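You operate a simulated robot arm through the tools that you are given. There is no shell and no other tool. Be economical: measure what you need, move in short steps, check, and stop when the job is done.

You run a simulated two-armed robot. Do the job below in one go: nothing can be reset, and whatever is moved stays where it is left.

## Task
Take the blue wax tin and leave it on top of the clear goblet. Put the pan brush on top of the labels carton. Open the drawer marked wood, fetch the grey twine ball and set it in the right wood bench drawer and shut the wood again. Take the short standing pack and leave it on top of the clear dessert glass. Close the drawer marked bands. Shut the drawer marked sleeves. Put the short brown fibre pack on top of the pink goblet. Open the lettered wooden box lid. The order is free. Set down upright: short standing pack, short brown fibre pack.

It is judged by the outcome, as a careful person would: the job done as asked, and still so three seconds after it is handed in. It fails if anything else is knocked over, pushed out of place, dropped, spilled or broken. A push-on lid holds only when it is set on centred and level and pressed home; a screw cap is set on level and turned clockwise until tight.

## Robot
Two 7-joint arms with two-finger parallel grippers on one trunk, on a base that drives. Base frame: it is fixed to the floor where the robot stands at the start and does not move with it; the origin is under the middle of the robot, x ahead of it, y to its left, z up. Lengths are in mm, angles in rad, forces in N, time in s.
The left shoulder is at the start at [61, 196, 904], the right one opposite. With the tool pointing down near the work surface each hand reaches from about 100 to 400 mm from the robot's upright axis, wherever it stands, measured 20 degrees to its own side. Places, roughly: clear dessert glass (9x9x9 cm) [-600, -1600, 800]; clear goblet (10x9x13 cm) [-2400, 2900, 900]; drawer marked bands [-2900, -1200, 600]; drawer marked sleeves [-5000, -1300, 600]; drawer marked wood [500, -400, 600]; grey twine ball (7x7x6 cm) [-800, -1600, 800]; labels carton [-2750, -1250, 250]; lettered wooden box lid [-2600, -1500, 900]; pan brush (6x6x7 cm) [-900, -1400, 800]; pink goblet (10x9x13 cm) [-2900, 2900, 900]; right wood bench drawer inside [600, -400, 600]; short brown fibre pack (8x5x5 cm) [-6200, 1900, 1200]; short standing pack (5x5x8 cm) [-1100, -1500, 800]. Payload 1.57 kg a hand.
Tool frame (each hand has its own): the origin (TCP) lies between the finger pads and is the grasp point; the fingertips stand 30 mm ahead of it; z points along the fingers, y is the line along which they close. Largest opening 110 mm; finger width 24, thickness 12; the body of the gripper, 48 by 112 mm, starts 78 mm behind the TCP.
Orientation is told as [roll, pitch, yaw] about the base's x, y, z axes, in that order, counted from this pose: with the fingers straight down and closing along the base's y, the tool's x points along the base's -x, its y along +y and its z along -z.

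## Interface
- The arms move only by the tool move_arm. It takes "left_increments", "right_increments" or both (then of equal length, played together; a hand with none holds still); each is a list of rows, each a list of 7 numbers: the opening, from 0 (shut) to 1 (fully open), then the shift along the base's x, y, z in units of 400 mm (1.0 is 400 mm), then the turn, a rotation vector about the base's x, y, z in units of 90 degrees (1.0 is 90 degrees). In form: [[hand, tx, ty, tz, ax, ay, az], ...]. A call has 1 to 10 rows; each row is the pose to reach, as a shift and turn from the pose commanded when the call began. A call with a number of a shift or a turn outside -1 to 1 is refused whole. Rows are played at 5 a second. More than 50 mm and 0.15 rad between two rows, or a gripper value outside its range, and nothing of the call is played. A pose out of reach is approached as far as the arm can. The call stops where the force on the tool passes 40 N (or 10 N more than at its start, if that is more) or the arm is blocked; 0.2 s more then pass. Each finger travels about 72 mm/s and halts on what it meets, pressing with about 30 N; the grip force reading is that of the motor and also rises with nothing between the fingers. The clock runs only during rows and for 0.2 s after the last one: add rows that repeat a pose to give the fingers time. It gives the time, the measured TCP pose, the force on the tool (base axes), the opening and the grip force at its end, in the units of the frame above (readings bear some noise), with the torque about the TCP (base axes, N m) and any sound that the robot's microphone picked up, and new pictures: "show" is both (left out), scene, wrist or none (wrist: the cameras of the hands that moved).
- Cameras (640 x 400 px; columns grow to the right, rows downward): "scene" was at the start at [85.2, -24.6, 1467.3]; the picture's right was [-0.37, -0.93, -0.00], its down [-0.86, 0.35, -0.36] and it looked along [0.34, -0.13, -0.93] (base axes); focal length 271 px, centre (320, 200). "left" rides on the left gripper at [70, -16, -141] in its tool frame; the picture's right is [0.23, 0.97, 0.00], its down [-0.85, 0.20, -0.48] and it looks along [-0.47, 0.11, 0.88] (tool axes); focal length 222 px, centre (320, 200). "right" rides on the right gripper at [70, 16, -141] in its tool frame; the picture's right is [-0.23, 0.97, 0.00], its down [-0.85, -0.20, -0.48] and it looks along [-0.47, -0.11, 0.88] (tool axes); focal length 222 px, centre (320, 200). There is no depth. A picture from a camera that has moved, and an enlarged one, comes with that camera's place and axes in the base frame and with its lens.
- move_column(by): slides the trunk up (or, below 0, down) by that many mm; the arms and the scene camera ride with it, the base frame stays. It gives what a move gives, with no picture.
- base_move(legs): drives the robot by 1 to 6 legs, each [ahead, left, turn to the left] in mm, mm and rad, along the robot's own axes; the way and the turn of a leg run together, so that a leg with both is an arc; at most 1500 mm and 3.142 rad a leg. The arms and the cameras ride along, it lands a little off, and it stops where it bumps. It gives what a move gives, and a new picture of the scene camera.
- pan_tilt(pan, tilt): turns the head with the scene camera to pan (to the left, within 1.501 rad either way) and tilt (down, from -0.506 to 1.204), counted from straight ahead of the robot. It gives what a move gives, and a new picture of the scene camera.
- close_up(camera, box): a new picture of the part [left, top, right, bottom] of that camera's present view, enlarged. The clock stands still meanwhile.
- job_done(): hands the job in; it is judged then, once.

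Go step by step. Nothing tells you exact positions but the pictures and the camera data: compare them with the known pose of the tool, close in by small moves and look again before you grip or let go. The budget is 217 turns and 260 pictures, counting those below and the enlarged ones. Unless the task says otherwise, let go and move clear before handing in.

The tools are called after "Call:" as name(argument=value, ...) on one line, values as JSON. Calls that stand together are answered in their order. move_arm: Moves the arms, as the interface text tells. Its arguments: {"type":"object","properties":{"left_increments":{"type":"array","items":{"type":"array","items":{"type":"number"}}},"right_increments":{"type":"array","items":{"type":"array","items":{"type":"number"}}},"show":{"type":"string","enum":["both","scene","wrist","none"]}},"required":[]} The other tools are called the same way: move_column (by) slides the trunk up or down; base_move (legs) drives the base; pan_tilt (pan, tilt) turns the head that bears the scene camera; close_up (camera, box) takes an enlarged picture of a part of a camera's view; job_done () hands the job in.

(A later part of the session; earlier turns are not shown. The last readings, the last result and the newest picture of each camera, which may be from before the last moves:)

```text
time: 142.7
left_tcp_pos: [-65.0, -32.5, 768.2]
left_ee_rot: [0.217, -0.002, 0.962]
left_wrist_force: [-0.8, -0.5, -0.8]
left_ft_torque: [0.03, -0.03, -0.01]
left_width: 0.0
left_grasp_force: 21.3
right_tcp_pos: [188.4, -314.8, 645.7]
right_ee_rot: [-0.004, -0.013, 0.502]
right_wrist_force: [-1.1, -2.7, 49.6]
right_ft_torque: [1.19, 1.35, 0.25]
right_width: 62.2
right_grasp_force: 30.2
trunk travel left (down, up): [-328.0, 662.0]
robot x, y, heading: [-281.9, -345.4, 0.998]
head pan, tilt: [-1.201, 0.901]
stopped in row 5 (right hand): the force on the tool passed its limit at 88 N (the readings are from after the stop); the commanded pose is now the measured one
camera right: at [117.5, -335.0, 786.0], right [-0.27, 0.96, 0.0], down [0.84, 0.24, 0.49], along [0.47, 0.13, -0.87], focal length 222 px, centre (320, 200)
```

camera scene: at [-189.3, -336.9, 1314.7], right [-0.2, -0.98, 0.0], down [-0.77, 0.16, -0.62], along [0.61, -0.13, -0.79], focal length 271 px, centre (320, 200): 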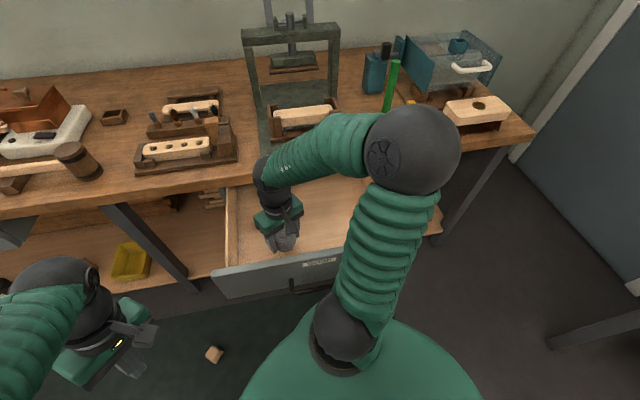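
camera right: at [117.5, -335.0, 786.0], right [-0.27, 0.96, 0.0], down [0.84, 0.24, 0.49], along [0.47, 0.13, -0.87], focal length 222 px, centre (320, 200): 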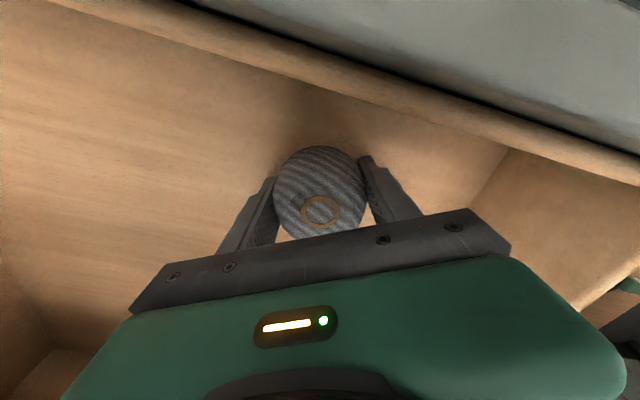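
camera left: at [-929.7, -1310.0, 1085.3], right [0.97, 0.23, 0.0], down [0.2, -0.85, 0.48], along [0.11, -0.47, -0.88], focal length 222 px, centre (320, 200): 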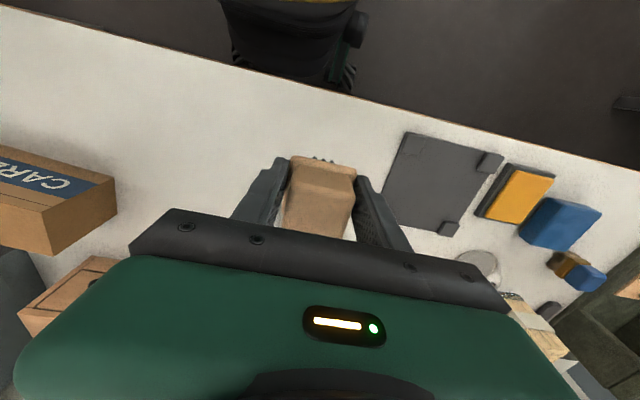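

The ball touches the drawer floor. I relieve, open gently, and lift out.

Call:
move_arm(right_increments=[[0.5, 0, 0, 0.004, 0, 0, 0], [0.62, 0, 0, 0.005, 0, 0, 0], [0.75, 0, 0, 0.006, 0, 0, 0], [0.75, 0, 0, 0.008, 0, 0, 0], [0.75, 0, 0, 0.06, 0, 0, 0], [0.75, 0, 0, 0.15, 0, 0, 0], [0.75, 0, 0, 0.25, 0, 0, 0], [0.75, 0, 0, 0.35, 0, 0, 0]], show="wrist")

```text
time: 144.5
left_tcp_pos: [-61.3, -31.7, 768.9]
left_ee_rot: [0.219, 0.001, 0.962]
left_wrist_force: [-0.8, -1.0, -0.5]
left_ft_torque: [0.02, 0.0, 0.01]
left_width: 0.0
left_grasp_force: 21.2
right_tcp_pos: [189.6, -315.4, 781.6]
right_ee_rot: [-0.001, -0.003, 0.502]
right_wrist_force: [0.5, 0.2, 0.5]
right_ft_torque: [0.01, -0.04, -0.01]
right_width: 82.3
right_grasp_force: 0.1
trunk travel left (down, up): [-328.0, 662.0]
robot x, y, heading: [-285.5, -347.9, 0.996]
head pan, tilt: [-1.201, 0.901]
camera right: at [119.5, -333.9, 922.1], right [-0.27, 0.96, 0.0], down [0.84, 0.24, 0.48], along [0.46, 0.13, -0.88], focal length 222 px, centre (320, 200)
```

right: 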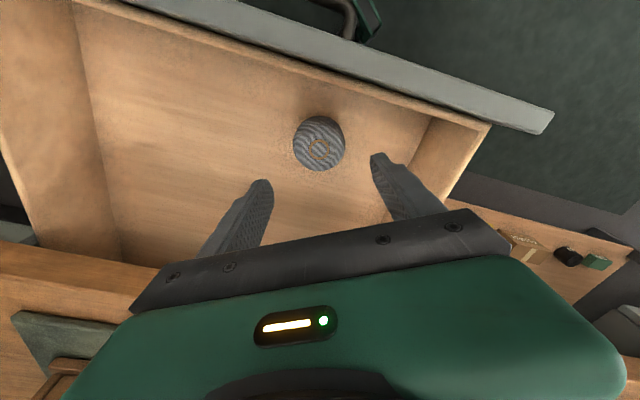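

The ball is in the drawer. Now I back off, face the bench and ready the right hand (closed) to push the drawer shut; the left hand gets levelled and tucked.

Call:
base_move(legs=[[-108, 168, 0], [0, 0, -1.0]])

Call:
move_arm(left_increments=[[0, -0.05, 0.05, 0.08, -0.04, 0, 0], [0, -0.1, 0.1, 0.16, -0.08, 0, 0], [0, -0.15, 0.15, 0.24, -0.14, 0, 0], [0, -0.2, 0.2, 0.32, -0.14, 0, 0.02], [0, -0.25, 0.25, 0.4, -0.14, 0, 0.02]], right_increments=[[0.5, 0.05, 0.1, 0, 0, 0, 0.06], [0.2, 0.1, 0.2, 0, 0, 0, 0.12], [0, 0.15, 0.3, 0, 0, 0, 0.18], [0, 0.2, 0.4, 0, 0, 0, 0.25], [0, 0.25, 0.5, 0, 0, 0, 0.31]], show="none")

Call:
pan_tilt(pan=0, tilt=0.9)

```text
time: 148.6
left_tcp_pos: [-97.5, -368.2, 767.2]
left_ee_rot: [0.22, 0.001, -0.052]
left_wrist_force: [0.4, 0.5, 0.4]
left_ft_torque: [0.04, 0.02, 0.01]
left_width: 0.0
left_grasp_force: 21.3
right_tcp_pos: [-205.8, -730.8, 782.0]
right_ee_rot: [0.001, -0.004, -0.512]
right_wrist_force: [0.2, -0.2, -0.2]
right_ft_torque: [0.02, 0.01, 0.02]
right_width: 82.4
right_grasp_force: 0.0
trunk travel left (down, up): [-328.0, 662.0]
robot x, y, heading: [-480.3, -343.4, -0.02]
head pan, tilt: [-1.201, 0.901]
camera scene: at [-423.4, -419.7, 1314.7], right [-0.94, -0.34, 0.0], down [-0.27, 0.74, -0.62], along [0.21, -0.58, -0.78], focal length 271 px, centre (320, 200)
```

scene: 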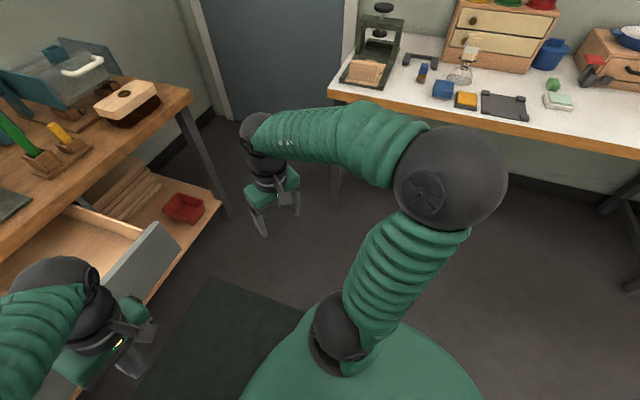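

```text
time: 149.8
left_tcp_pos: [-197.7, -268.9, 931.3]
left_ee_rot: [-0.003, -0.008, -0.024]
left_wrist_force: [1.2, 0.1, 0.9]
left_ft_torque: [-0.02, -0.01, 0.01]
left_width: 0.0
left_grasp_force: 21.5
right_tcp_pos: [-105.5, -526.8, 783.2]
right_ee_rot: [-0.004, -0.003, -0.028]
right_wrist_force: [0.2, 0.4, 0.9]
right_ft_torque: [-0.02, 0.05, 0.02]
right_width: 0.1
right_grasp_force: 20.7
trunk travel left (down, up): [-328.0, 662.0]
robot x, y, heading: [-479.1, -345.2, -0.019]
head pan, tilt: [-1.201, 0.901]
```

```text
time: 151.2
left_tcp_pos: [-197.2, -268.9, 929.1]
left_ee_rot: [-0.003, -0.007, -0.02]
left_wrist_force: [-0.2, 0.1, 0.7]
left_ft_torque: [0.02, -0.03, 0.0]
left_width: 0.0
left_grasp_force: 20.9
right_tcp_pos: [-105.4, -528.6, 782.8]
right_ee_rot: [-0.001, -0.003, -0.027]
right_wrist_force: [-0.1, 0.1, -0.5]
right_ft_torque: [-0.02, -0.02, 0.0]
right_width: 0.3
right_grasp_force: 21.3
trunk travel left (down, up): [-328.0, 662.0]
robot x, y, heading: [-481.7, -345.3, -0.019]
head pan, tilt: [0.0, 0.901]
camera scene: at [-374.0, -348.8, 1314.8], right [-0.02, -1.0, 0.0], down [-0.78, 0.02, -0.62], along [0.62, -0.01, -0.78], focal length 271 px, centre (320, 200)
```

scene: 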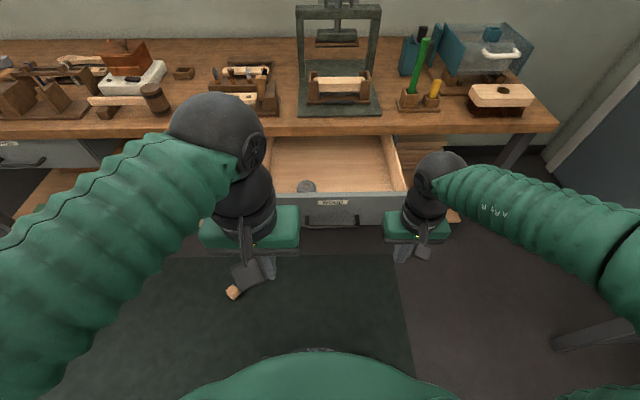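

Right hand is closed. I tilt it forward, set it at panel height just above the handle on the drawer's centreline, and then push by driving ahead.

Call:
move_arm(right_increments=[[0, 0, 0.06, -0.05, 0, -0.06, 0.005], [0, 0, 0.12, -0.1, 0, -0.12, 0.01], [0, 0, 0.18, -0.15, 0, -0.18, 0.015], [0, 0, 0.24, -0.19, 0, -0.24, 0.017], [0, 0, 0.31, -0.215, 0, -0.255, 0.017]], show="none")

Call:
base_move(legs=[[160, 0, 0.019]])

```text
time: 152.4
left_tcp_pos: [-197.1, -267.8, 927.9]
left_ee_rot: [-0.004, -0.007, -0.019]
left_wrist_force: [-0.1, 0.4, -0.2]
left_ft_torque: [-0.05, 0.04, 0.04]
left_width: 0.0
left_grasp_force: 21.0
right_tcp_pos: [-103.4, -404.8, 699.0]
right_ee_rot: [0.048, -0.399, -0.046]
right_wrist_force: [-0.7, -0.3, -0.1]
right_ft_torque: [0.0, 0.0, 0.02]
right_width: 0.0
right_grasp_force: 21.3
trunk travel left (down, up): [-328.0, 662.0]
robot x, y, heading: [-479.0, -345.5, -0.02]
head pan, tilt: [0.0, 0.901]
```

```text
time: 153.8
left_tcp_pos: [-42.0, -266.5, 929.2]
left_ee_rot: [-0.001, -0.006, -0.001]
left_wrist_force: [1.3, 0.2, 0.5]
left_ft_torque: [-0.02, 0.04, -0.02]
left_width: 0.0
left_grasp_force: 21.0
right_tcp_pos: [55.8, -402.7, 697.9]
right_ee_rot: [0.046, -0.398, -0.031]
right_wrist_force: [0.6, -0.4, 0.5]
right_ft_torque: [0.0, 0.0, 0.01]
right_width: 0.1
right_grasp_force: 21.2
trunk travel left (down, up): [-328.0, 662.0]
robot x, y, heading: [-320.2, -343.5, -0.0]
head pan, tilt: [0.0, 0.901]
camera scene: at [-217.6, -347.4, 1314.8], right [0.0, -1.0, 0.0], down [-0.79, 0.0, -0.62], along [0.62, 0.0, -0.79], focal length 271 px, centre (320, 200)
```

scene: 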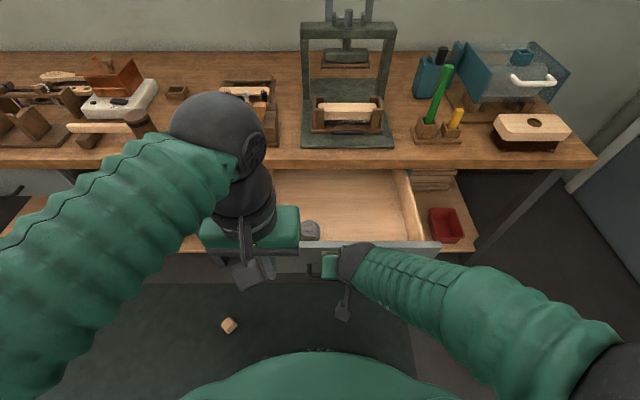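

Fingertips are just in front of the panel. I drive ahead to push the drawer shut.

Call:
base_move(legs=[[275, 0, 0]])

```text
time: 155.8
left_tcp_pos: [236.9, -267.5, 929.2]
left_ee_rot: [-0.003, -0.004, -0.005]
left_wrist_force: [-0.1, 0.2, 0.0]
left_ft_torque: [0.0, 0.0, 0.03]
left_width: 0.0
left_grasp_force: 21.2
right_tcp_pos: [333.8, -405.1, 699.8]
right_ee_rot: [0.049, -0.4, -0.036]
right_wrist_force: [-0.2, -0.2, -0.6]
right_ft_torque: [-0.03, 0.0, 0.03]
right_width: 0.1
right_grasp_force: 21.4
trunk travel left (down, up): [-328.0, 662.0]
robot x, y, heading: [-45.9, -349.5, -0.009]
head pan, tilt: [0.0, 0.901]
camera scene: at [61.3, -348.9, 1314.7], right [-0.01, -1.0, 0.0], down [-0.78, 0.0, -0.62], along [0.62, 0.0, -0.78], focal length 271 px, centre (320, 200)
```

scene: 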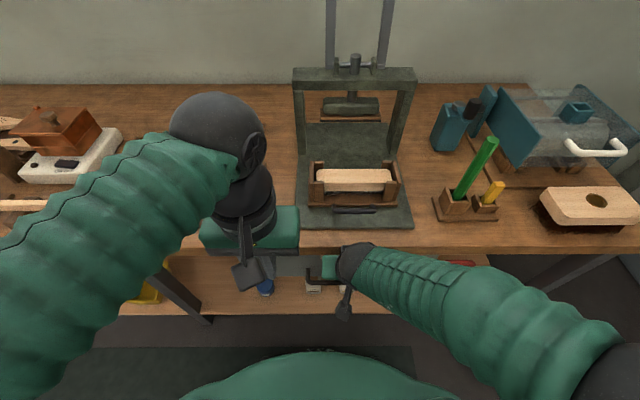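

Nearly shut. I push the last ~25 mm with the arm until it meets resistance.

Call:
move_arm(right_increments=[[0, 0.02, 0, 0, 0, 0, 0], [0, 0.04, 0, 0, 0, 0, 0], [0, 0.055, 0, 0, 0, 0, 0], [0, 0.07, 0, 0, 0, 0, 0], [0, 0.085, 0, 0, 0, 0, 0]], show="wrist")

```text
time: 156.6
left_tcp_pos: [234.9, -268.1, 929.0]
left_ee_rot: [-0.002, -0.006, -0.005]
left_wrist_force: [0.2, 0.3, 0.8]
left_ft_torque: [-0.02, -0.02, 0.01]
left_width: 0.0
left_grasp_force: 21.7
right_tcp_pos: [345.9, -403.8, 704.3]
right_ee_rot: [0.067, -0.39, -0.045]
right_wrist_force: [-8.6, -2.9, 2.7]
right_ft_torque: [-0.06, 0.17, 0.0]
right_width: 0.1
right_grasp_force: 21.1
trunk travel left (down, up): [-328.0, 662.0]
robot x, y, heading: [-45.5, -343.8, -0.009]
head pan, tilt: [0.0, 0.901]
stopped in row 3 (right hand): the force on the tool passed its limit at 46 N (the readings are from after the stop); the commanded pose is now the measured one
camera right: at [227.2, -391.8, 808.1], right [0.23, 0.96, 0.15], down [0.6, -0.26, 0.75], along [0.76, -0.08, -0.64], focal length 222 px, centre (320, 200)
```

right: 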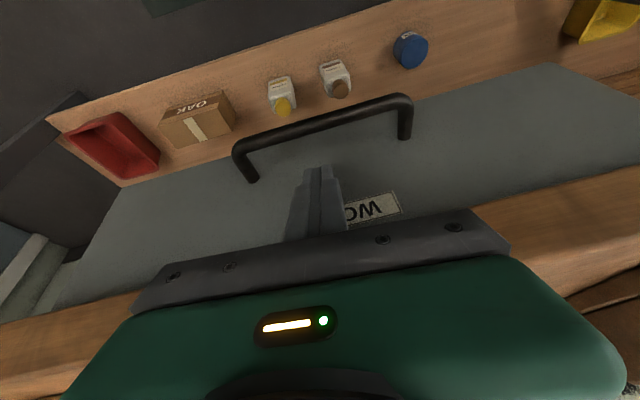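

The drawer is shut. Next I retrieve the brush from the floor near [88, 57]: back off, shift left and lower the trunk for the left hand.

Call:
base_move(legs=[[-300, 0, 0.009], [0, 270, 0]])

Call:
move_column(by=-320)

Call:
pan_tilt(pan=0.2, tilt=1.1)

```text
time: 160.1
left_tcp_pos: [-66.0, -3.7, 929.6]
left_ee_rot: [0.003, -0.004, -0.002]
left_wrist_force: [0.2, -0.5, -0.8]
left_ft_torque: [0.03, 0.01, -0.02]
left_width: 0.0
left_grasp_force: 21.5
right_tcp_pos: [47.8, -139.0, 703.5]
right_ee_rot: [0.073, -0.393, -0.044]
right_wrist_force: [-0.2, 0.0, 0.9]
right_ft_torque: [0.0, 0.0, 0.02]
right_width: 0.0
right_grasp_force: 21.2
trunk travel left (down, up): [-328.0, 662.0]
robot x, y, heading: [-350.7, -82.6, -0.0]
head pan, tilt: [0.0, 0.901]
camera scene: at [-240.6, -88.5, 1314.7], right [0.0, -1.0, 0.0], down [-0.78, 0.0, -0.62], along [0.62, 0.0, -0.78], focal length 271 px, centre (320, 200)
```

scene: 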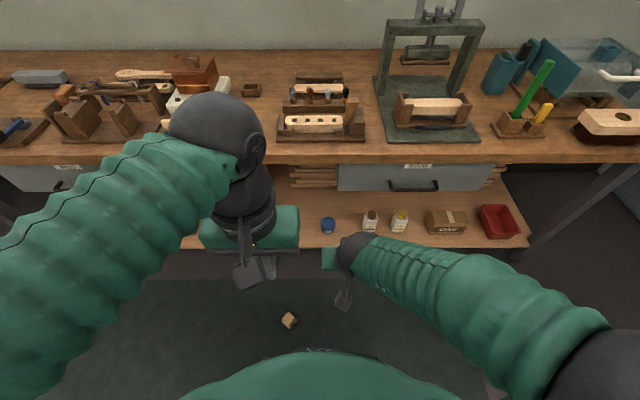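

```text
time: 163.3
left_tcp_pos: [-66.3, -1.3, 608.5]
left_ee_rot: [-0.002, -0.005, -0.003]
left_wrist_force: [0.6, -0.8, 0.3]
left_ft_torque: [0.04, -0.02, -0.01]
left_width: 0.0
left_grasp_force: 21.4
right_tcp_pos: [48.3, -137.0, 384.3]
right_ee_rot: [0.07, -0.393, -0.043]
right_wrist_force: [0.4, 0.6, 0.3]
right_ft_torque: [0.01, 0.01, -0.01]
right_width: 0.1
right_grasp_force: 21.1
trunk travel left (down, up): [-8.0, 982.0]
robot x, y, heading: [-345.8, -80.4, -0.006]
head pan, tilt: [0.0, 0.901]
```

```text
time: 164.0
left_tcp_pos: [-65.9, -2.0, 610.0]
left_ee_rot: [-0.003, -0.004, -0.002]
left_wrist_force: [0.3, 0.6, 0.0]
left_ft_torque: [0.0, 0.02, 0.03]
left_width: 0.1
left_grasp_force: 21.6
right_tcp_pos: [47.3, -137.9, 384.2]
right_ee_rot: [0.069, -0.393, -0.043]
right_wrist_force: [0.1, -0.7, -0.4]
right_ft_torque: [0.02, -0.02, 0.0]
right_width: 0.0
right_grasp_force: 21.8
trunk travel left (down, up): [-8.0, 982.0]
robot x, y, heading: [-347.2, -81.6, -0.001]
head pan, tilt: [0.201, 1.1]
camera scene: at [-254.5, -71.3, 981.0], right [0.2, -0.98, 0.0], down [-0.87, -0.18, -0.45], along [0.44, 0.09, -0.89], focal length 271 px, centre (320, 200)
```

scene: 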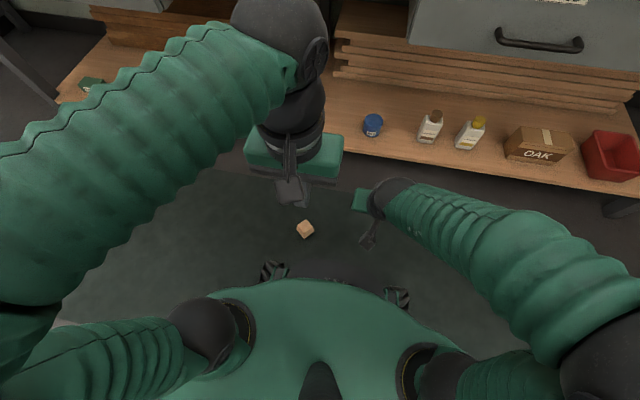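

I see the brush on the mat at about [86, 55], and the blue tin on the shelf. Zooming on both.

Call:
close_up(camera="scene", box=[272, 205, 336, 245])

Call:
close_up(camera="scene", box=[320, 90, 448, 170])

Call:
base_move(legs=[[85, 0, 0]])

```text
10.00 times, centred on (304, 225) of scene
camera zoom: at [-254.5, -71.3, 981.0], right [0.2, -0.98, 0.0], down [-0.87, -0.18, -0.45], along [0.44, 0.09, -0.89], focal length 2706 px, centre (480, -50)
```

zoom: 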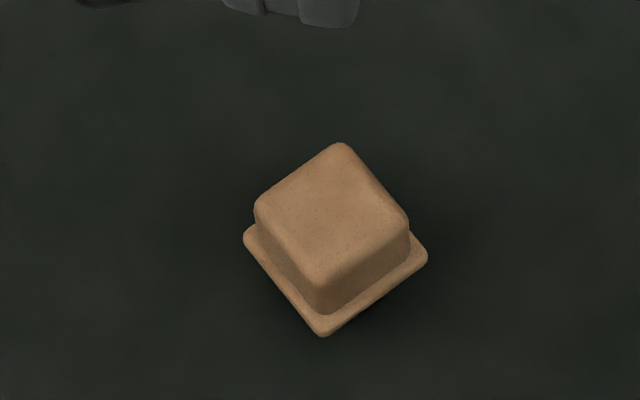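

```text
5.00 times, centred on (384, 130) of scene
camera zoom: at [-254.5, -71.3, 981.0], right [0.2, -0.98, 0.0], down [-0.87, -0.18, -0.45], along [0.44, 0.09, -0.89], focal length 1353 px, centre (0, 550)
```

zoom: 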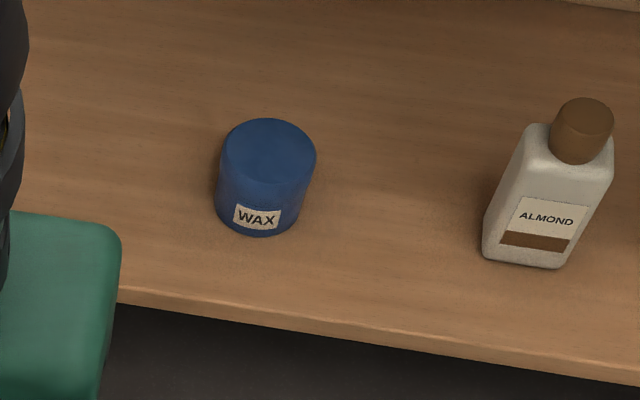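

```text
time: 165.1
left_tcp_pos: [20.2, -2.0, 609.2]
left_ee_rot: [-0.002, -0.006, 0.0]
left_wrist_force: [-0.5, -0.3, 0.6]
left_ft_torque: [0.02, 0.0, 0.01]
left_width: 0.0
left_grasp_force: 21.0
right_tcp_pos: [133.1, -137.3, 384.9]
right_ee_rot: [0.07, -0.394, -0.041]
right_wrist_force: [-1.2, 0.0, -0.2]
right_ft_torque: [0.03, 0.03, 0.0]
right_width: 0.0
right_grasp_force: 21.5
trunk travel left (down, up): [-8.0, 982.0]
robot x, y, heading: [-262.5, -83.1, 0.001]
head pan, tilt: [0.201, 1.1]
camera scene: at [-169.0, -71.4, 981.0], right [0.2, -0.98, 0.0], down [-0.87, -0.18, -0.45], along [0.44, 0.09, -0.89], focal length 271 px, centre (320, 200)
```

scene: 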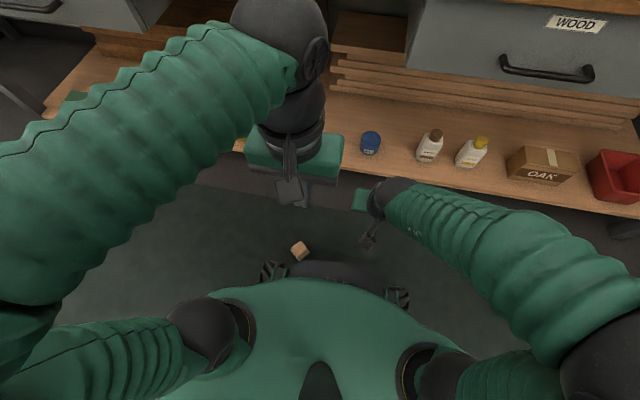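

The tin is labelled WAX. The brush stands upright on the mat, turned about 37 degrees. I bring the left hand down over it.

Call:
move_arm(left_increments=[[0.5, 0.02, 0.02, -0.1, 0, 0, -0.06], [0.9, 0.05, 0.04, -0.2, 0, 0, -0.12], [0.9, 0.08, 0.06, -0.3, 0, 0, -0.18], [0.9, 0.1, 0.08, -0.4, 0, 0, -0.24], [0.9, 0.13, 0.1, -0.5, 0, 0, -0.3], [0.9, 0.15, 0.12, -0.6, 0, 0, -0.36], [0.9, 0.16, 0.14, -0.7, 0, 0, -0.417], [0.9, 0.16, 0.14, -0.8, 0, 0, -0.417], [0.9, 0.16, 0.14, -0.9, 0, 0, -0.417]], show="both")

```text
time: 167.1
left_tcp_pos: [83.3, 56.1, 249.8]
left_ee_rot: [-0.004, -0.006, -0.656]
left_wrist_force: [-0.1, -0.5, 0.7]
left_ft_torque: [-0.04, -0.03, -0.02]
left_width: 99.1
left_grasp_force: 0.0
right_tcp_pos: [132.7, -137.4, 383.3]
right_ee_rot: [0.071, -0.393, -0.04]
right_wrist_force: [-0.3, -0.5, 0.2]
right_ft_torque: [-0.01, 0.01, 0.0]
right_width: 0.2
right_grasp_force: 21.5
trunk travel left (down, up): [-8.0, 982.0]
robot x, y, heading: [-262.6, -77.9, 0.001]
head pan, tilt: [0.201, 1.1]
camera scene: at [-168.5, -71.3, 980.9], right [0.2, -0.98, 0.0], down [-0.87, -0.18, -0.45], along [0.44, 0.09, -0.89], focal length 271 px, centre (320, 200)
camera left: at [18.5, 85.7, 390.5], right [0.41, 0.91, 0.0], down [0.8, -0.36, 0.48], along [0.44, -0.2, -0.88], focal length 222 px, centre (320, 200)
```

scene: 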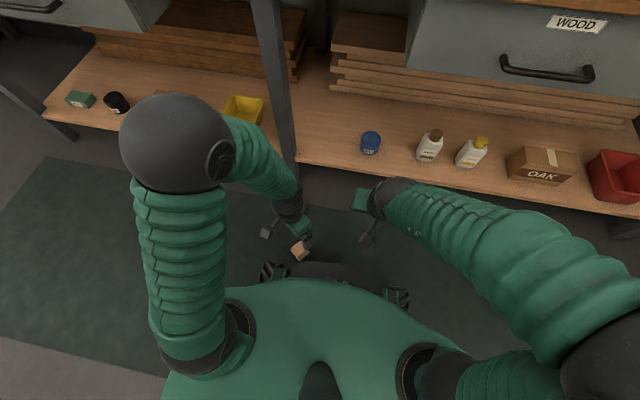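
left: 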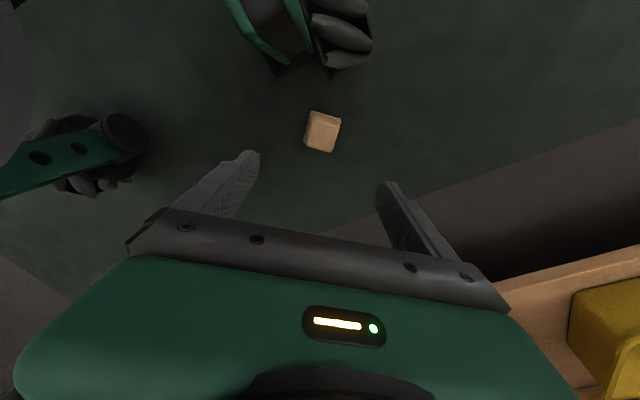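

Well aligned over the brush. I descend to z 46 and grip.

Call:
move_arm(left_increments=[[0.9, 0.003, 0.006, -0.1, 0, 0, 0], [0.9, 0.003, 0.006, -0.2, 0, 0, 0], [0.9, 0.003, 0.006, -0.3, 0, 0, 0], [0.9, 0.003, 0.006, -0.4, 0, 0, 0], [0.9, 0.003, 0.006, -0.47, 0, 0, 0], [0.9, 0.003, 0.006, -0.51, 0, 0, 0]], show="wrist")

```text
time: 168.5
left_tcp_pos: [84.3, 56.4, 43.8]
left_ee_rot: [0.0, -0.006, -0.656]
left_wrist_force: [0.4, 0.9, -0.5]
left_ft_torque: [-0.01, 0.0, 0.01]
left_width: 99.0
left_grasp_force: 0.0
right_tcp_pos: [133.9, -137.2, 384.4]
right_ee_rot: [0.07, -0.392, -0.043]
right_wrist_force: [-0.2, -0.3, 0.4]
right_ft_torque: [-0.02, 0.05, 0.0]
right_width: 0.0
right_grasp_force: 21.6
trunk travel left (down, up): [-8.0, 982.0]
robot x, y, heading: [-261.6, -82.2, -0.002]
head pan, tilt: [0.201, 1.1]
camera left: at [18.9, 87.4, 183.4], right [0.41, 0.91, 0.0], down [0.8, -0.36, 0.48], along [0.44, -0.2, -0.88], focal length 222 px, centre (320, 200)
```

left: 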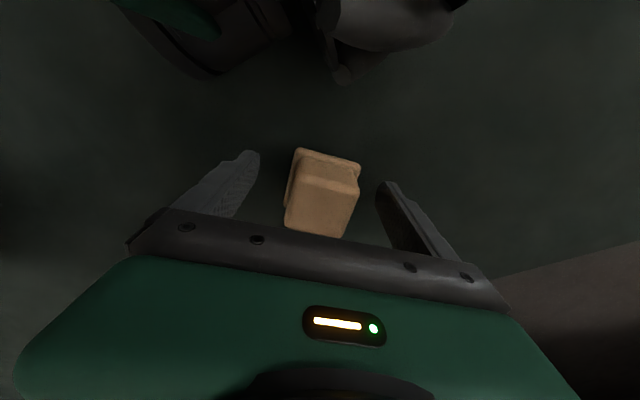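

The brush is between the fingers; grip and lift.

Call:
move_arm(left_increments=[[0.6, 0, 0, 0, 0, 0, 0], [0.35, 0, 0, 0, 0, 0, 0], [0.35, 0, 0, 0, 0, 0, 0], [0.35, 0, 0, 0, 0, 0, 0], [0.35, 0, 0, 0.1, 0, 0, 0.07], [0.35, 0, 0, 0.2, 0, 0, 0.14], [0.35, 0, 0, 0.3, 0, 0, 0.21], [0.35, 0, 0, 0.4, 0, 0, 0.28], [0.35, 0, 0, 0.5, 0, 0, 0.35], [0.35, 0, 0, 0.6, 0, 0, 0.417]], show="wrist")

```text
time: 170.7
left_tcp_pos: [83.8, 55.8, 283.9]
left_ee_rot: [0.0, -0.005, 0.0]
left_wrist_force: [0.1, 0.0, 0.3]
left_ft_torque: [0.0, 0.04, 0.02]
left_width: 51.1
left_grasp_force: 29.9
right_tcp_pos: [132.8, -136.8, 384.7]
right_ee_rot: [0.073, -0.393, -0.042]
right_wrist_force: [0.0, 0.5, -0.1]
right_ft_torque: [-0.01, -0.02, 0.0]
right_width: 0.0
right_grasp_force: 21.2
trunk travel left (down, up): [-8.0, 982.0]
robot x, y, heading: [-265.0, -82.8, -0.003]
head pan, tilt: [0.201, 1.1]
camera left: at [13.7, 39.6, 424.4], right [-0.23, 0.97, 0.0], down [0.85, 0.2, 0.48], along [0.47, 0.11, -0.88], focal length 222 px, centre (320, 200)
```

left: 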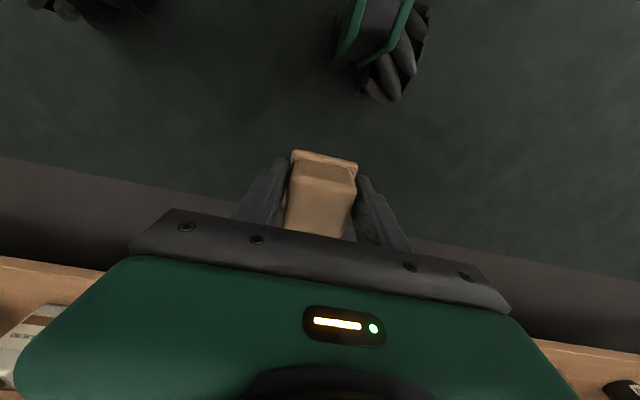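

Brush secured. Now the WAX tin near [505, -121] on the lower shelf: I tilt the right hand forward to about 52° and lower it, opening the fingers.

Call:
move_arm(right_increments=[[0.3, 0, 0, -0.06, -0.009, -0.064, 0.005], [0.6, 0, 0, -0.13, -0.018, -0.128, 0.01], [0.9, 0, 0, -0.2, -0.027, -0.192, 0.015], [0.9, 0, 0, -0.27, -0.036, -0.256, 0.02], [0.9, 0, 0, -0.34, -0.045, -0.32, 0.025], [0.9, 0, 0, -0.36, -0.045, -0.32, 0.025]], show="wrist")

```text
time: 171.3
left_tcp_pos: [84.1, 55.8, 282.0]
left_ee_rot: [-0.001, -0.006, 0.001]
left_wrist_force: [-0.4, 0.3, -1.1]
left_ft_torque: [-0.02, 0.01, -0.03]
left_width: 50.9
left_grasp_force: 30.0
right_tcp_pos: [120.1, -62.4, 393.6]
right_ee_rot: [0.59, -0.387, -0.267]
right_wrist_force: [0.3, -0.4, 0.7]
right_ft_torque: [0.03, 0.01, 0.01]
right_width: 76.4
right_grasp_force: 0.0
right hand out of reach, approached as far as the arm can: row 2, 3
trunk travel left (down, up): [-8.0, 982.0]
robot x, y, heading: [-264.0, -82.0, 0.001]
head pan, tilt: [0.201, 1.1]
stopped in row 3 (right hand): the arm was blocked; the commanded pose is now the measured one
camera right: at [-6.0, -95.3, 482.3], right [0.22, 0.78, 0.59], down [0.54, -0.6, 0.59], along [0.81, 0.19, -0.55], focal length 222 px, centre (320, 200)
```

right: 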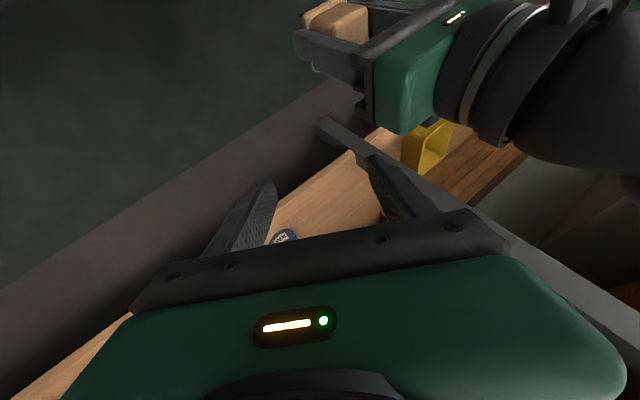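

The right arm hit an awkward configuration near the left hand. I move it outward to the right and undo the roll.

Call:
move_arm(right_increments=[[0.7, 0, -0.1, 0, -0.07, 0.02, 0.03], [0.7, 0, -0.2, 0, -0.14, 0.04, 0.06], [0.7, 0, -0.3, 0, -0.21, 0.06, 0.1], [0.7, 0, -0.4, 0, -0.28, 0.08, 0.14], [0.7, 0, -0.45, 0, -0.363, 0.1, 0.17], [0.7, 0, -0.5, 0, -0.363, 0.1, 0.17]], show="scene")

```text
time: 172.7
left_tcp_pos: [84.8, 54.5, 284.5]
left_ee_rot: [-0.003, -0.006, 0.001]
left_wrist_force: [1.0, 0.3, -0.3]
left_ft_torque: [0.01, 0.04, -0.02]
left_width: 50.9
left_grasp_force: 30.2
right_tcp_pos: [118.9, -265.5, 393.0]
right_ee_rot: [-0.014, -0.246, 0.203]
right_wrist_force: [0.7, -0.3, -0.1]
right_ft_torque: [0.01, 0.0, 0.02]
right_width: 77.0
right_grasp_force: 0.1
trunk travel left (down, up): [-8.0, 982.0]
robot x, y, heading: [-262.5, -84.3, 0.001]
head pan, tilt: [0.201, 1.1]
camera scene: at [-168.4, -71.8, 980.9], right [0.2, -0.98, 0.0], down [-0.87, -0.18, -0.45], along [0.44, 0.09, -0.89], focal length 271 px, centre (320, 200)
```

scene: 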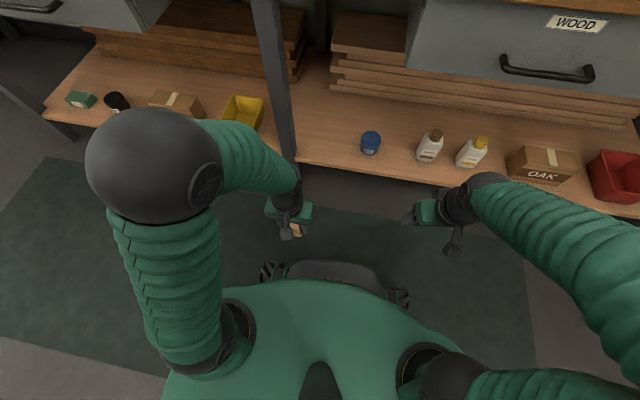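

Better. Now I pitch it forward ahead of its own shoulder while lowering.

Call:
move_arm(right_increments=[[0.9, 0.01, 0, -0.06, 0, -0.07, -0.02], [0.9, 0.02, 0, -0.12, 0, -0.14, -0.04], [0.9, 0.04, 0, -0.18, 0, -0.21, -0.07], [0.9, 0.06, 0, -0.24, 0, -0.28, -0.1], [0.9, 0.08, 0, -0.3, 0, -0.35, -0.13], [0.9, 0.1, 0, -0.36, 0, -0.416, -0.13], [0.9, 0.1, 0, -0.4, 0, -0.416, -0.13]], show="scene")

```text
time: 174.3
left_tcp_pos: [84.1, 56.0, 284.7]
left_ee_rot: [-0.002, -0.005, -0.001]
left_wrist_force: [0.0, 0.2, -0.3]
left_ft_torque: [0.01, 0.02, 0.0]
left_width: 51.2
left_grasp_force: 31.0
right_tcp_pos: [181.5, -259.2, 215.6]
right_ee_rot: [-0.106, -0.895, 0.041]
right_wrist_force: [0.1, 0.2, 0.5]
right_ft_torque: [0.01, 0.01, -0.05]
right_width: 99.0
right_grasp_force: 0.0
right hand out of reach, approached as far as the arm can: row 2, 3, 4, 5, 6, 7
trunk travel left (down, up): [-8.0, 982.0]
robot x, y, heading: [-260.1, -82.3, 0.005]
head pan, tilt: [0.201, 1.1]
camera scene: at [-167.9, -71.5, 980.9], right [0.2, -0.98, 0.0], down [-0.87, -0.18, -0.45], along [0.44, 0.09, -0.89], focal length 271 px, centre (320, 200)
```

scene: 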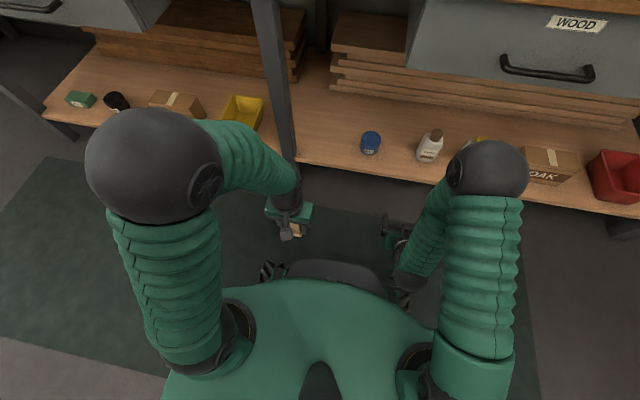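

An extended arm keeps the elbow clear of the drawer. I stretch the right hand forward, levelling its roll.

Call:
move_arm(right_increments=[[0.9, 0.09, 0, 0, 0.02, 0, -0.006], [0.9, 0.18, 0, 0.01, 0.04, 0, -0.012], [0.9, 0.27, 0, 0.02, 0.067, 0, -0.02], [0.9, 0.36, 0, 0.03, 0.067, 0, -0.026], [0.9, 0.45, 0, 0.03, 0.067, 0, -0.026]], show="scene")

```text
time: 175.5
left_tcp_pos: [84.0, 55.8, 284.4]
left_ee_rot: [-0.002, -0.006, -0.001]
left_wrist_force: [0.2, -0.1, 0.0]
left_ft_torque: [0.02, 0.02, 0.03]
left_width: 51.0
left_grasp_force: 30.1
right_tcp_pos: [363.0, -258.3, 227.6]
right_ee_rot: [0.061, -0.888, -0.13]
right_wrist_force: [-0.6, 0.2, 0.1]
right_ft_torque: [-0.01, -0.01, 0.01]
right_width: 98.9
right_grasp_force: 0.1
trunk travel left (down, up): [-8.0, 982.0]
robot x, y, heading: [-259.9, -78.4, -0.001]
head pan, tilt: [0.201, 1.1]
camera scene: at [-167.7, -71.5, 980.9], right [0.2, -0.98, 0.0], down [-0.87, -0.18, -0.45], along [0.44, 0.09, -0.89], focal length 271 px, centre (320, 200)
```

scene: 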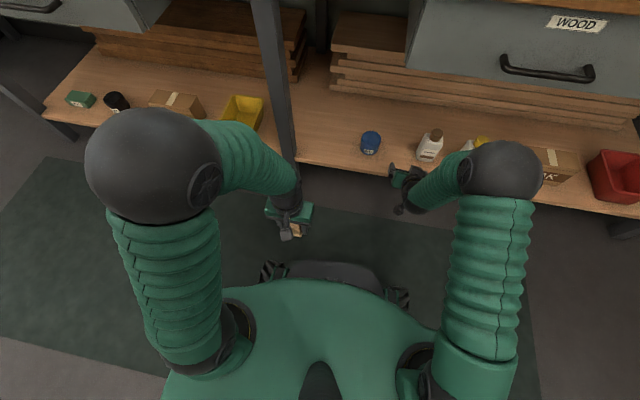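

Good. I drive left and a little ahead so the hand stands in front of the tin.

Call:
base_move(legs=[[0, 142, 0], [45, 0, 0]])

Call:
close_up(camera="right", box=[0, 0, 640, 400])

```text
time: 177.3
left_tcp_pos: [128.8, 197.7, 283.7]
left_ee_rot: [-0.002, -0.006, -0.001]
left_wrist_force: [0.1, 0.3, -1.0]
left_ft_torque: [0.0, -0.02, 0.03]
left_width: 51.1
left_grasp_force: 30.2
right_tcp_pos: [407.7, -116.1, 229.0]
right_ee_rot: [0.062, -0.891, -0.131]
right_wrist_force: [0.3, 0.1, 0.2]
right_ft_torque: [-0.04, -0.03, -0.02]
right_width: 98.9
right_grasp_force: 0.1
trunk travel left (down, up): [-8.0, 982.0]
robot x, y, heading: [-216.7, 60.3, -0.005]
head pan, tilt: [0.201, 1.1]
camera scene: at [-123.2, 69.9, 980.9], right [0.2, -0.98, 0.0], down [-0.87, -0.18, -0.45], along [0.44, 0.09, -0.89], focal length 271 px, centre (320, 200)
```

scene: 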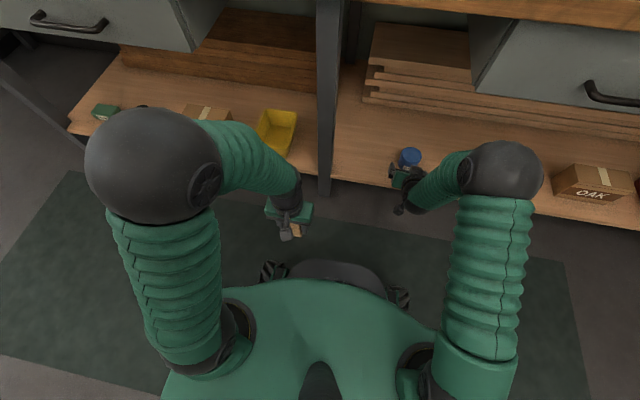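

```text
1.00 times, centred on (320, 200) of right (not enlarged: the box is as wide or as high as the picture)
camera zoom: at [255.2, -88.5, 263.1], right [0.22, 0.95, 0.22], down [0.15, -0.25, 0.96], along [0.96, -0.18, -0.19], focal length 222 px, centre (320, 200)
```

zoom: 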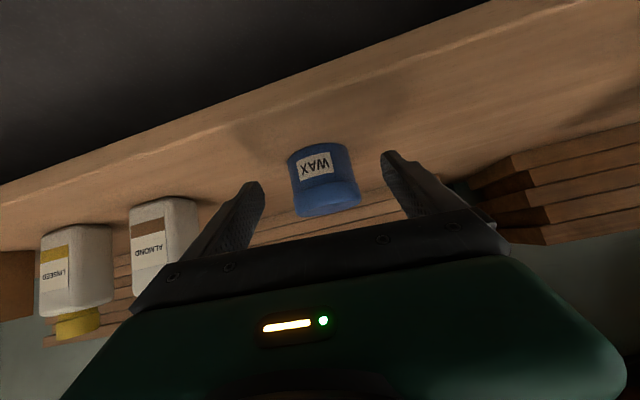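

The tin stands with its centre at about [494, -120], z 165–204. I drop to z 198, level the closing axis and move forward around it.

Call:
move_arm(right_increments=[[0.95, 0, -0.005, -0.04, -0.012, 0, 0.025], [0.95, 0.03, -0.01, -0.078, -0.025, 0, 0.05], [0.95, 0.08, -0.01, -0.078, -0.025, 0, 0.05], [0.95, 0.13, -0.01, -0.078, -0.025, 0, 0.05], [0.95, 0.18, -0.01, -0.078, -0.025, 0, 0.05], [0.95, 0.215, -0.01, -0.078, -0.025, 0, 0.05]], show="wrist")

Call:
close_up(camera="scene", box=[340, 110, 500, 210])

```text
time: 178.7
left_tcp_pos: [128.0, 197.6, 286.2]
left_ee_rot: [-0.002, -0.009, 0.001]
left_wrist_force: [0.6, 0.4, -0.4]
left_ft_torque: [-0.01, 0.01, 0.01]
left_width: 51.1
left_grasp_force: 29.7
right_tcp_pos: [493.6, -119.9, 200.5]
right_ee_rot: [0.0, -0.897, -0.001]
right_wrist_force: [-13.4, 0.0, 16.4]
right_ft_torque: [0.88, 0.12, 0.71]
right_width: 103.8
right_grasp_force: 0.1
trunk travel left (down, up): [-8.0, 982.0]
robot x, y, heading: [-221.7, 63.9, -0.0]
head pan, tilt: [0.201, 1.1]
camera right: at [339.2, -103.4, 233.1], right [0.14, 0.97, 0.18], down [0.16, -0.2, 0.97], along [0.98, -0.11, -0.18], focal length 222 px, centre (320, 200)
```

right: 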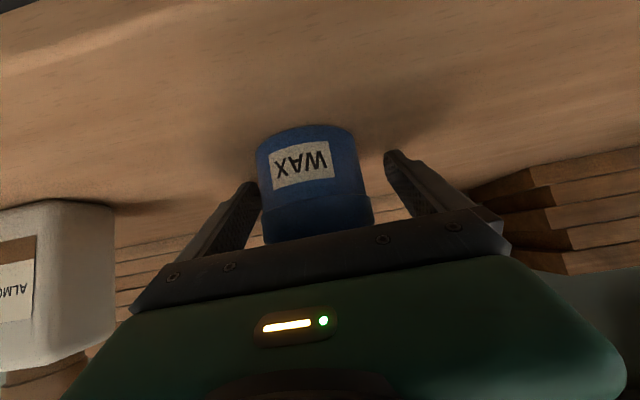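

```text
4.00 times, centred on (420, 160) of scene
camera zoom: at [-125.6, 71.2, 981.2], right [0.2, -0.98, 0.0], down [-0.87, -0.18, -0.45], along [0.45, 0.09, -0.89], focal length 1082 px, centre (-80, 360)
```

zoom: 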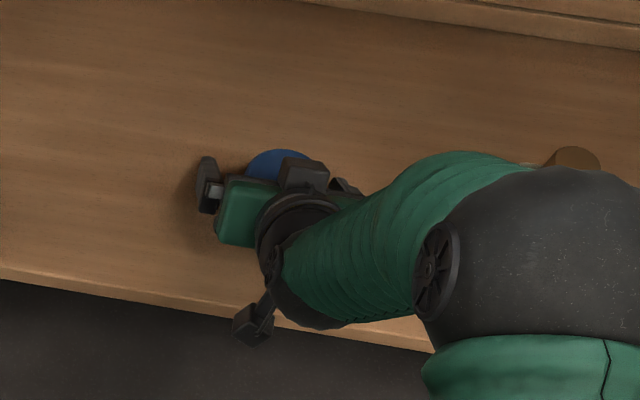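

One fingertip touches something slightly; I lift 4 mm and close on the tin.

Call:
move_arm(right_increments=[[0.95, -0.004, 0, 0.012, 0, 0, 0], [0.75, 0, 0, 0.012, 0, 0, 0], [0.6, 0, 0, 0.012, 0, 0, 0], [0.5, 0, 0, 0.012, 0, 0, 0], [0.5, 0, 0, 0.012, 0, 0, 0], [0.5, 0, 0, 0.012, 0, 0, 0]], show="wrist")

```text
time: 180.1
left_tcp_pos: [127.6, 198.3, 284.0]
left_ee_rot: [0.0, -0.007, 0.002]
left_wrist_force: [0.0, 0.8, -0.2]
left_ft_torque: [-0.05, 0.0, -0.02]
left_width: 50.9
left_grasp_force: 30.0
right_tcp_pos: [492.7, -121.1, 202.8]
right_ee_rot: [0.0, -0.892, -0.003]
right_wrist_force: [0.1, 0.5, -0.2]
right_ft_torque: [-0.03, -0.01, 0.04]
right_width: 67.9
right_grasp_force: 30.1
trunk travel left (down, up): [-8.0, 982.0]
robot x, y, heading: [-216.4, 62.4, 0.0]
head pan, tilt: [0.201, 1.1]
camera right: at [338.4, -104.1, 235.9], right [0.15, 0.97, 0.18], down [0.16, -0.2, 0.97], along [0.98, -0.11, -0.19], focal length 222 px, centre (320, 200)
```

right: 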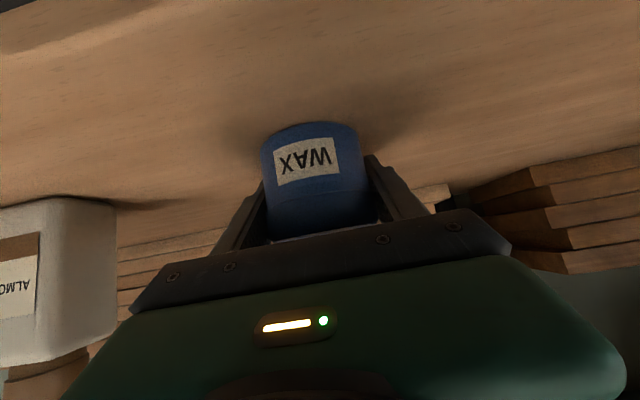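

Tin gripped (68 mm). I lift it 60 mm and back the robot out.

Call:
move_arm(right_increments=[[0.5, 0, 0, 0.05, 0, 0, 0], [0.5, 0, 0, 0.1, 0, 0, 0], [0.5, 0, 0, 0.15, 0, 0, 0]], show="none")

Call:
base_move(legs=[[-450, 0, 0]])

Call:
move_column(by=450)

Call:
close_up(camera="right", box=[160, 80, 480, 280])

```text
time: 180.9
left_tcp_pos: [128.9, 197.4, 284.7]
left_ee_rot: [-0.002, -0.007, -0.001]
left_wrist_force: [-0.5, -0.1, -0.5]
left_ft_torque: [0.0, -0.02, 0.01]
left_width: 51.2
left_grasp_force: 30.4
right_tcp_pos: [492.1, -121.4, 263.5]
right_ee_rot: [0.0, -0.891, -0.002]
right_wrist_force: [0.1, 0.0, -1.8]
right_ft_torque: [0.0, 0.02, 0.02]
right_width: 68.1
right_grasp_force: 29.7
trunk travel left (down, up): [-8.0, 982.0]
robot x, y, heading: [-220.1, 60.4, 0.001]
head pan, tilt: [0.201, 1.1]
```

```text
time: 183.7
left_tcp_pos: [-321.5, 197.9, 284.4]
left_ee_rot: [-0.001, -0.006, -0.005]
left_wrist_force: [0.2, 0.0, -1.9]
left_ft_torque: [0.01, 0.03, 0.03]
left_width: 51.3
left_grasp_force: 30.3
right_tcp_pos: [40.9, -121.7, 263.2]
right_ee_rot: [0.0, -0.893, -0.005]
right_wrist_force: [0.5, -0.5, -0.9]
right_ft_torque: [-0.02, 0.0, 0.02]
right_width: 67.9
right_grasp_force: 29.9
trunk travel left (down, up): [-8.0, 982.0]
robot x, y, heading: [-669.5, 61.7, -0.005]
head pan, tilt: [0.201, 1.1]
camera scene: at [-574.4, 71.4, 980.8], right [0.2, -0.98, 0.0], down [-0.87, -0.17, -0.45], along [0.44, 0.09, -0.89], focal length 271 px, centre (320, 200)
```

scene: 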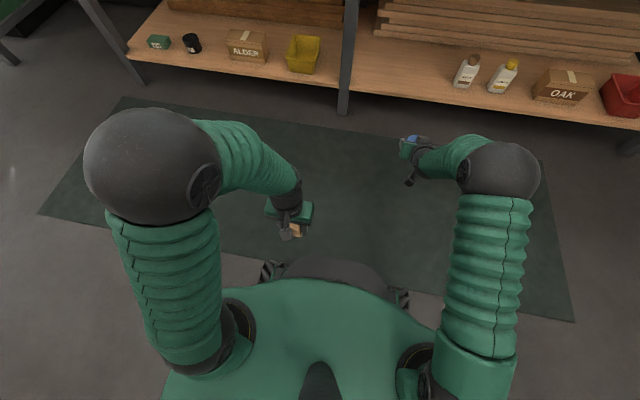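

```text
refused: 450 is not a number from -400 to 400
```

```text
2.00 times, centred on (320, 180) of right
camera zoom: at [-113.2, -104.4, 297.1], right [0.15, 0.97, 0.18], down [0.16, -0.2, 0.97], along [0.98, -0.11, -0.19], focal length 444 px, centre (320, 240)
```

zoom: 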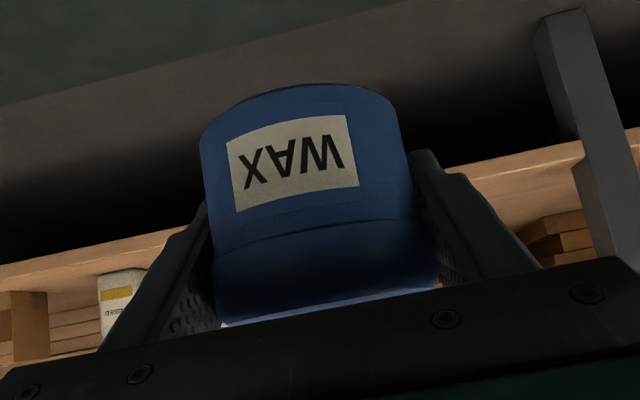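

The tin is secure. Now to the bench with the bands drawer and labels carton: I raise the trunk and drive there sideways, facing the wall.

Call:
move_column(by=300)

Call:
base_move(legs=[[0, 0, -1.571], [200, 0, 0], [0, -1040, 0], [0, -1040, 0]])

Call:
pan_tilt(pan=0, tilt=0.6)

```text
time: 186.7
left_tcp_pos: [-322.9, 197.9, 586.1]
left_ee_rot: [-0.003, -0.008, -0.004]
left_wrist_force: [-0.2, -0.1, -0.8]
left_ft_torque: [0.02, 0.03, -0.02]
left_width: 51.2
left_grasp_force: 29.7
right_tcp_pos: [40.9, -121.5, 564.7]
right_ee_rot: [0.0, -0.894, -0.005]
right_wrist_force: [-0.1, 0.3, -1.7]
right_ft_torque: [-0.02, -0.03, 0.01]
right_width: 68.0
right_grasp_force: 29.7
trunk travel left (down, up): [-308.0, 682.0]
robot x, y, heading: [-666.5, 63.4, -0.004]
head pan, tilt: [0.201, 1.1]
```

```text
time: 202.0
left_tcp_pos: [-2624.1, -482.9, 585.3]
left_ee_rot: [-0.001, -0.01, -1.576]
left_wrist_force: [-0.1, -0.2, -0.4]
left_ft_torque: [0.01, 0.04, -0.01]
left_width: 51.1
left_grasp_force: 30.1
right_tcp_pos: [-2943.9, -847.4, 564.0]
right_ee_rot: [-0.002, -0.896, -1.577]
right_wrist_force: [0.1, 0.3, -0.8]
right_ft_torque: [0.01, 0.01, 0.01]
right_width: 67.9
right_grasp_force: 29.7
trunk travel left (down, up): [-308.0, 682.0]
robot x, y, heading: [-2761.8, -137.5, -1.575]
head pan, tilt: [0.201, 1.1]
camera scene: at [-2746.8, -233.1, 1280.8], right [-0.98, -0.2, 0.0], down [-0.17, 0.88, -0.45], along [0.09, -0.44, -0.89], focal length 271 px, centre (320, 200)
```

scene: 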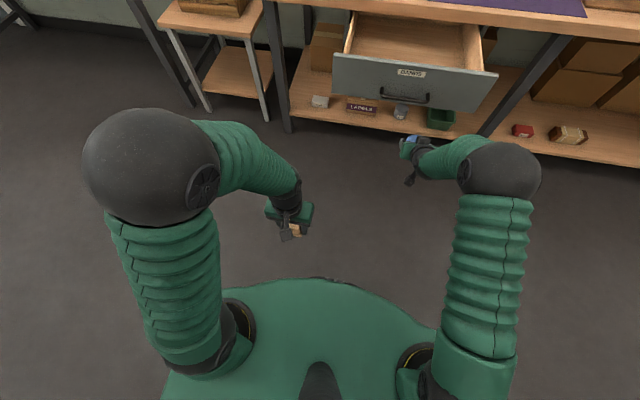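

```text
time: 202.9
left_tcp_pos: [-2624.3, -482.9, 584.9]
left_ee_rot: [-0.002, -0.008, -1.574]
left_wrist_force: [0.2, -0.7, -1.4]
left_ft_torque: [0.02, 0.02, 0.0]
left_width: 51.2
left_grasp_force: 29.9
right_tcp_pos: [-2943.4, -845.3, 564.8]
right_ee_rot: [0.0, -0.895, -1.577]
right_wrist_force: [0.1, -0.1, -1.5]
right_ft_torque: [-0.01, 0.01, 0.01]
right_width: 67.8
right_grasp_force: 29.7
trunk travel left (down, up): [-308.0, 682.0]
robot x, y, heading: [-2760.9, -138.0, -1.572]
head pan, tilt: [0.0, 0.6]
camera scene: at [-2760.4, -259.6, 1319.3], right [-1.0, 0.0, 0.0], down [0.0, 0.57, -0.82], along [0.0, -0.82, -0.57], focal length 271 px, centre (320, 200)
```

scene: 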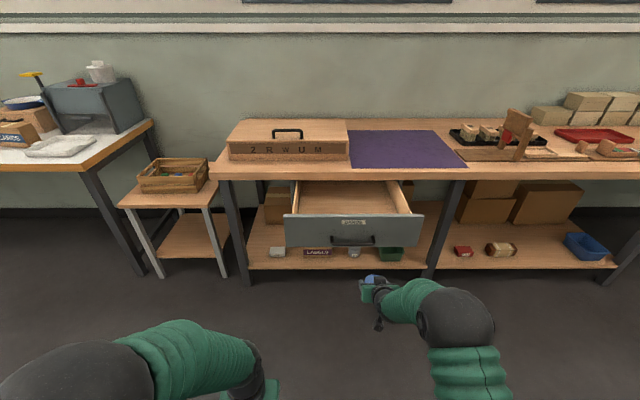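

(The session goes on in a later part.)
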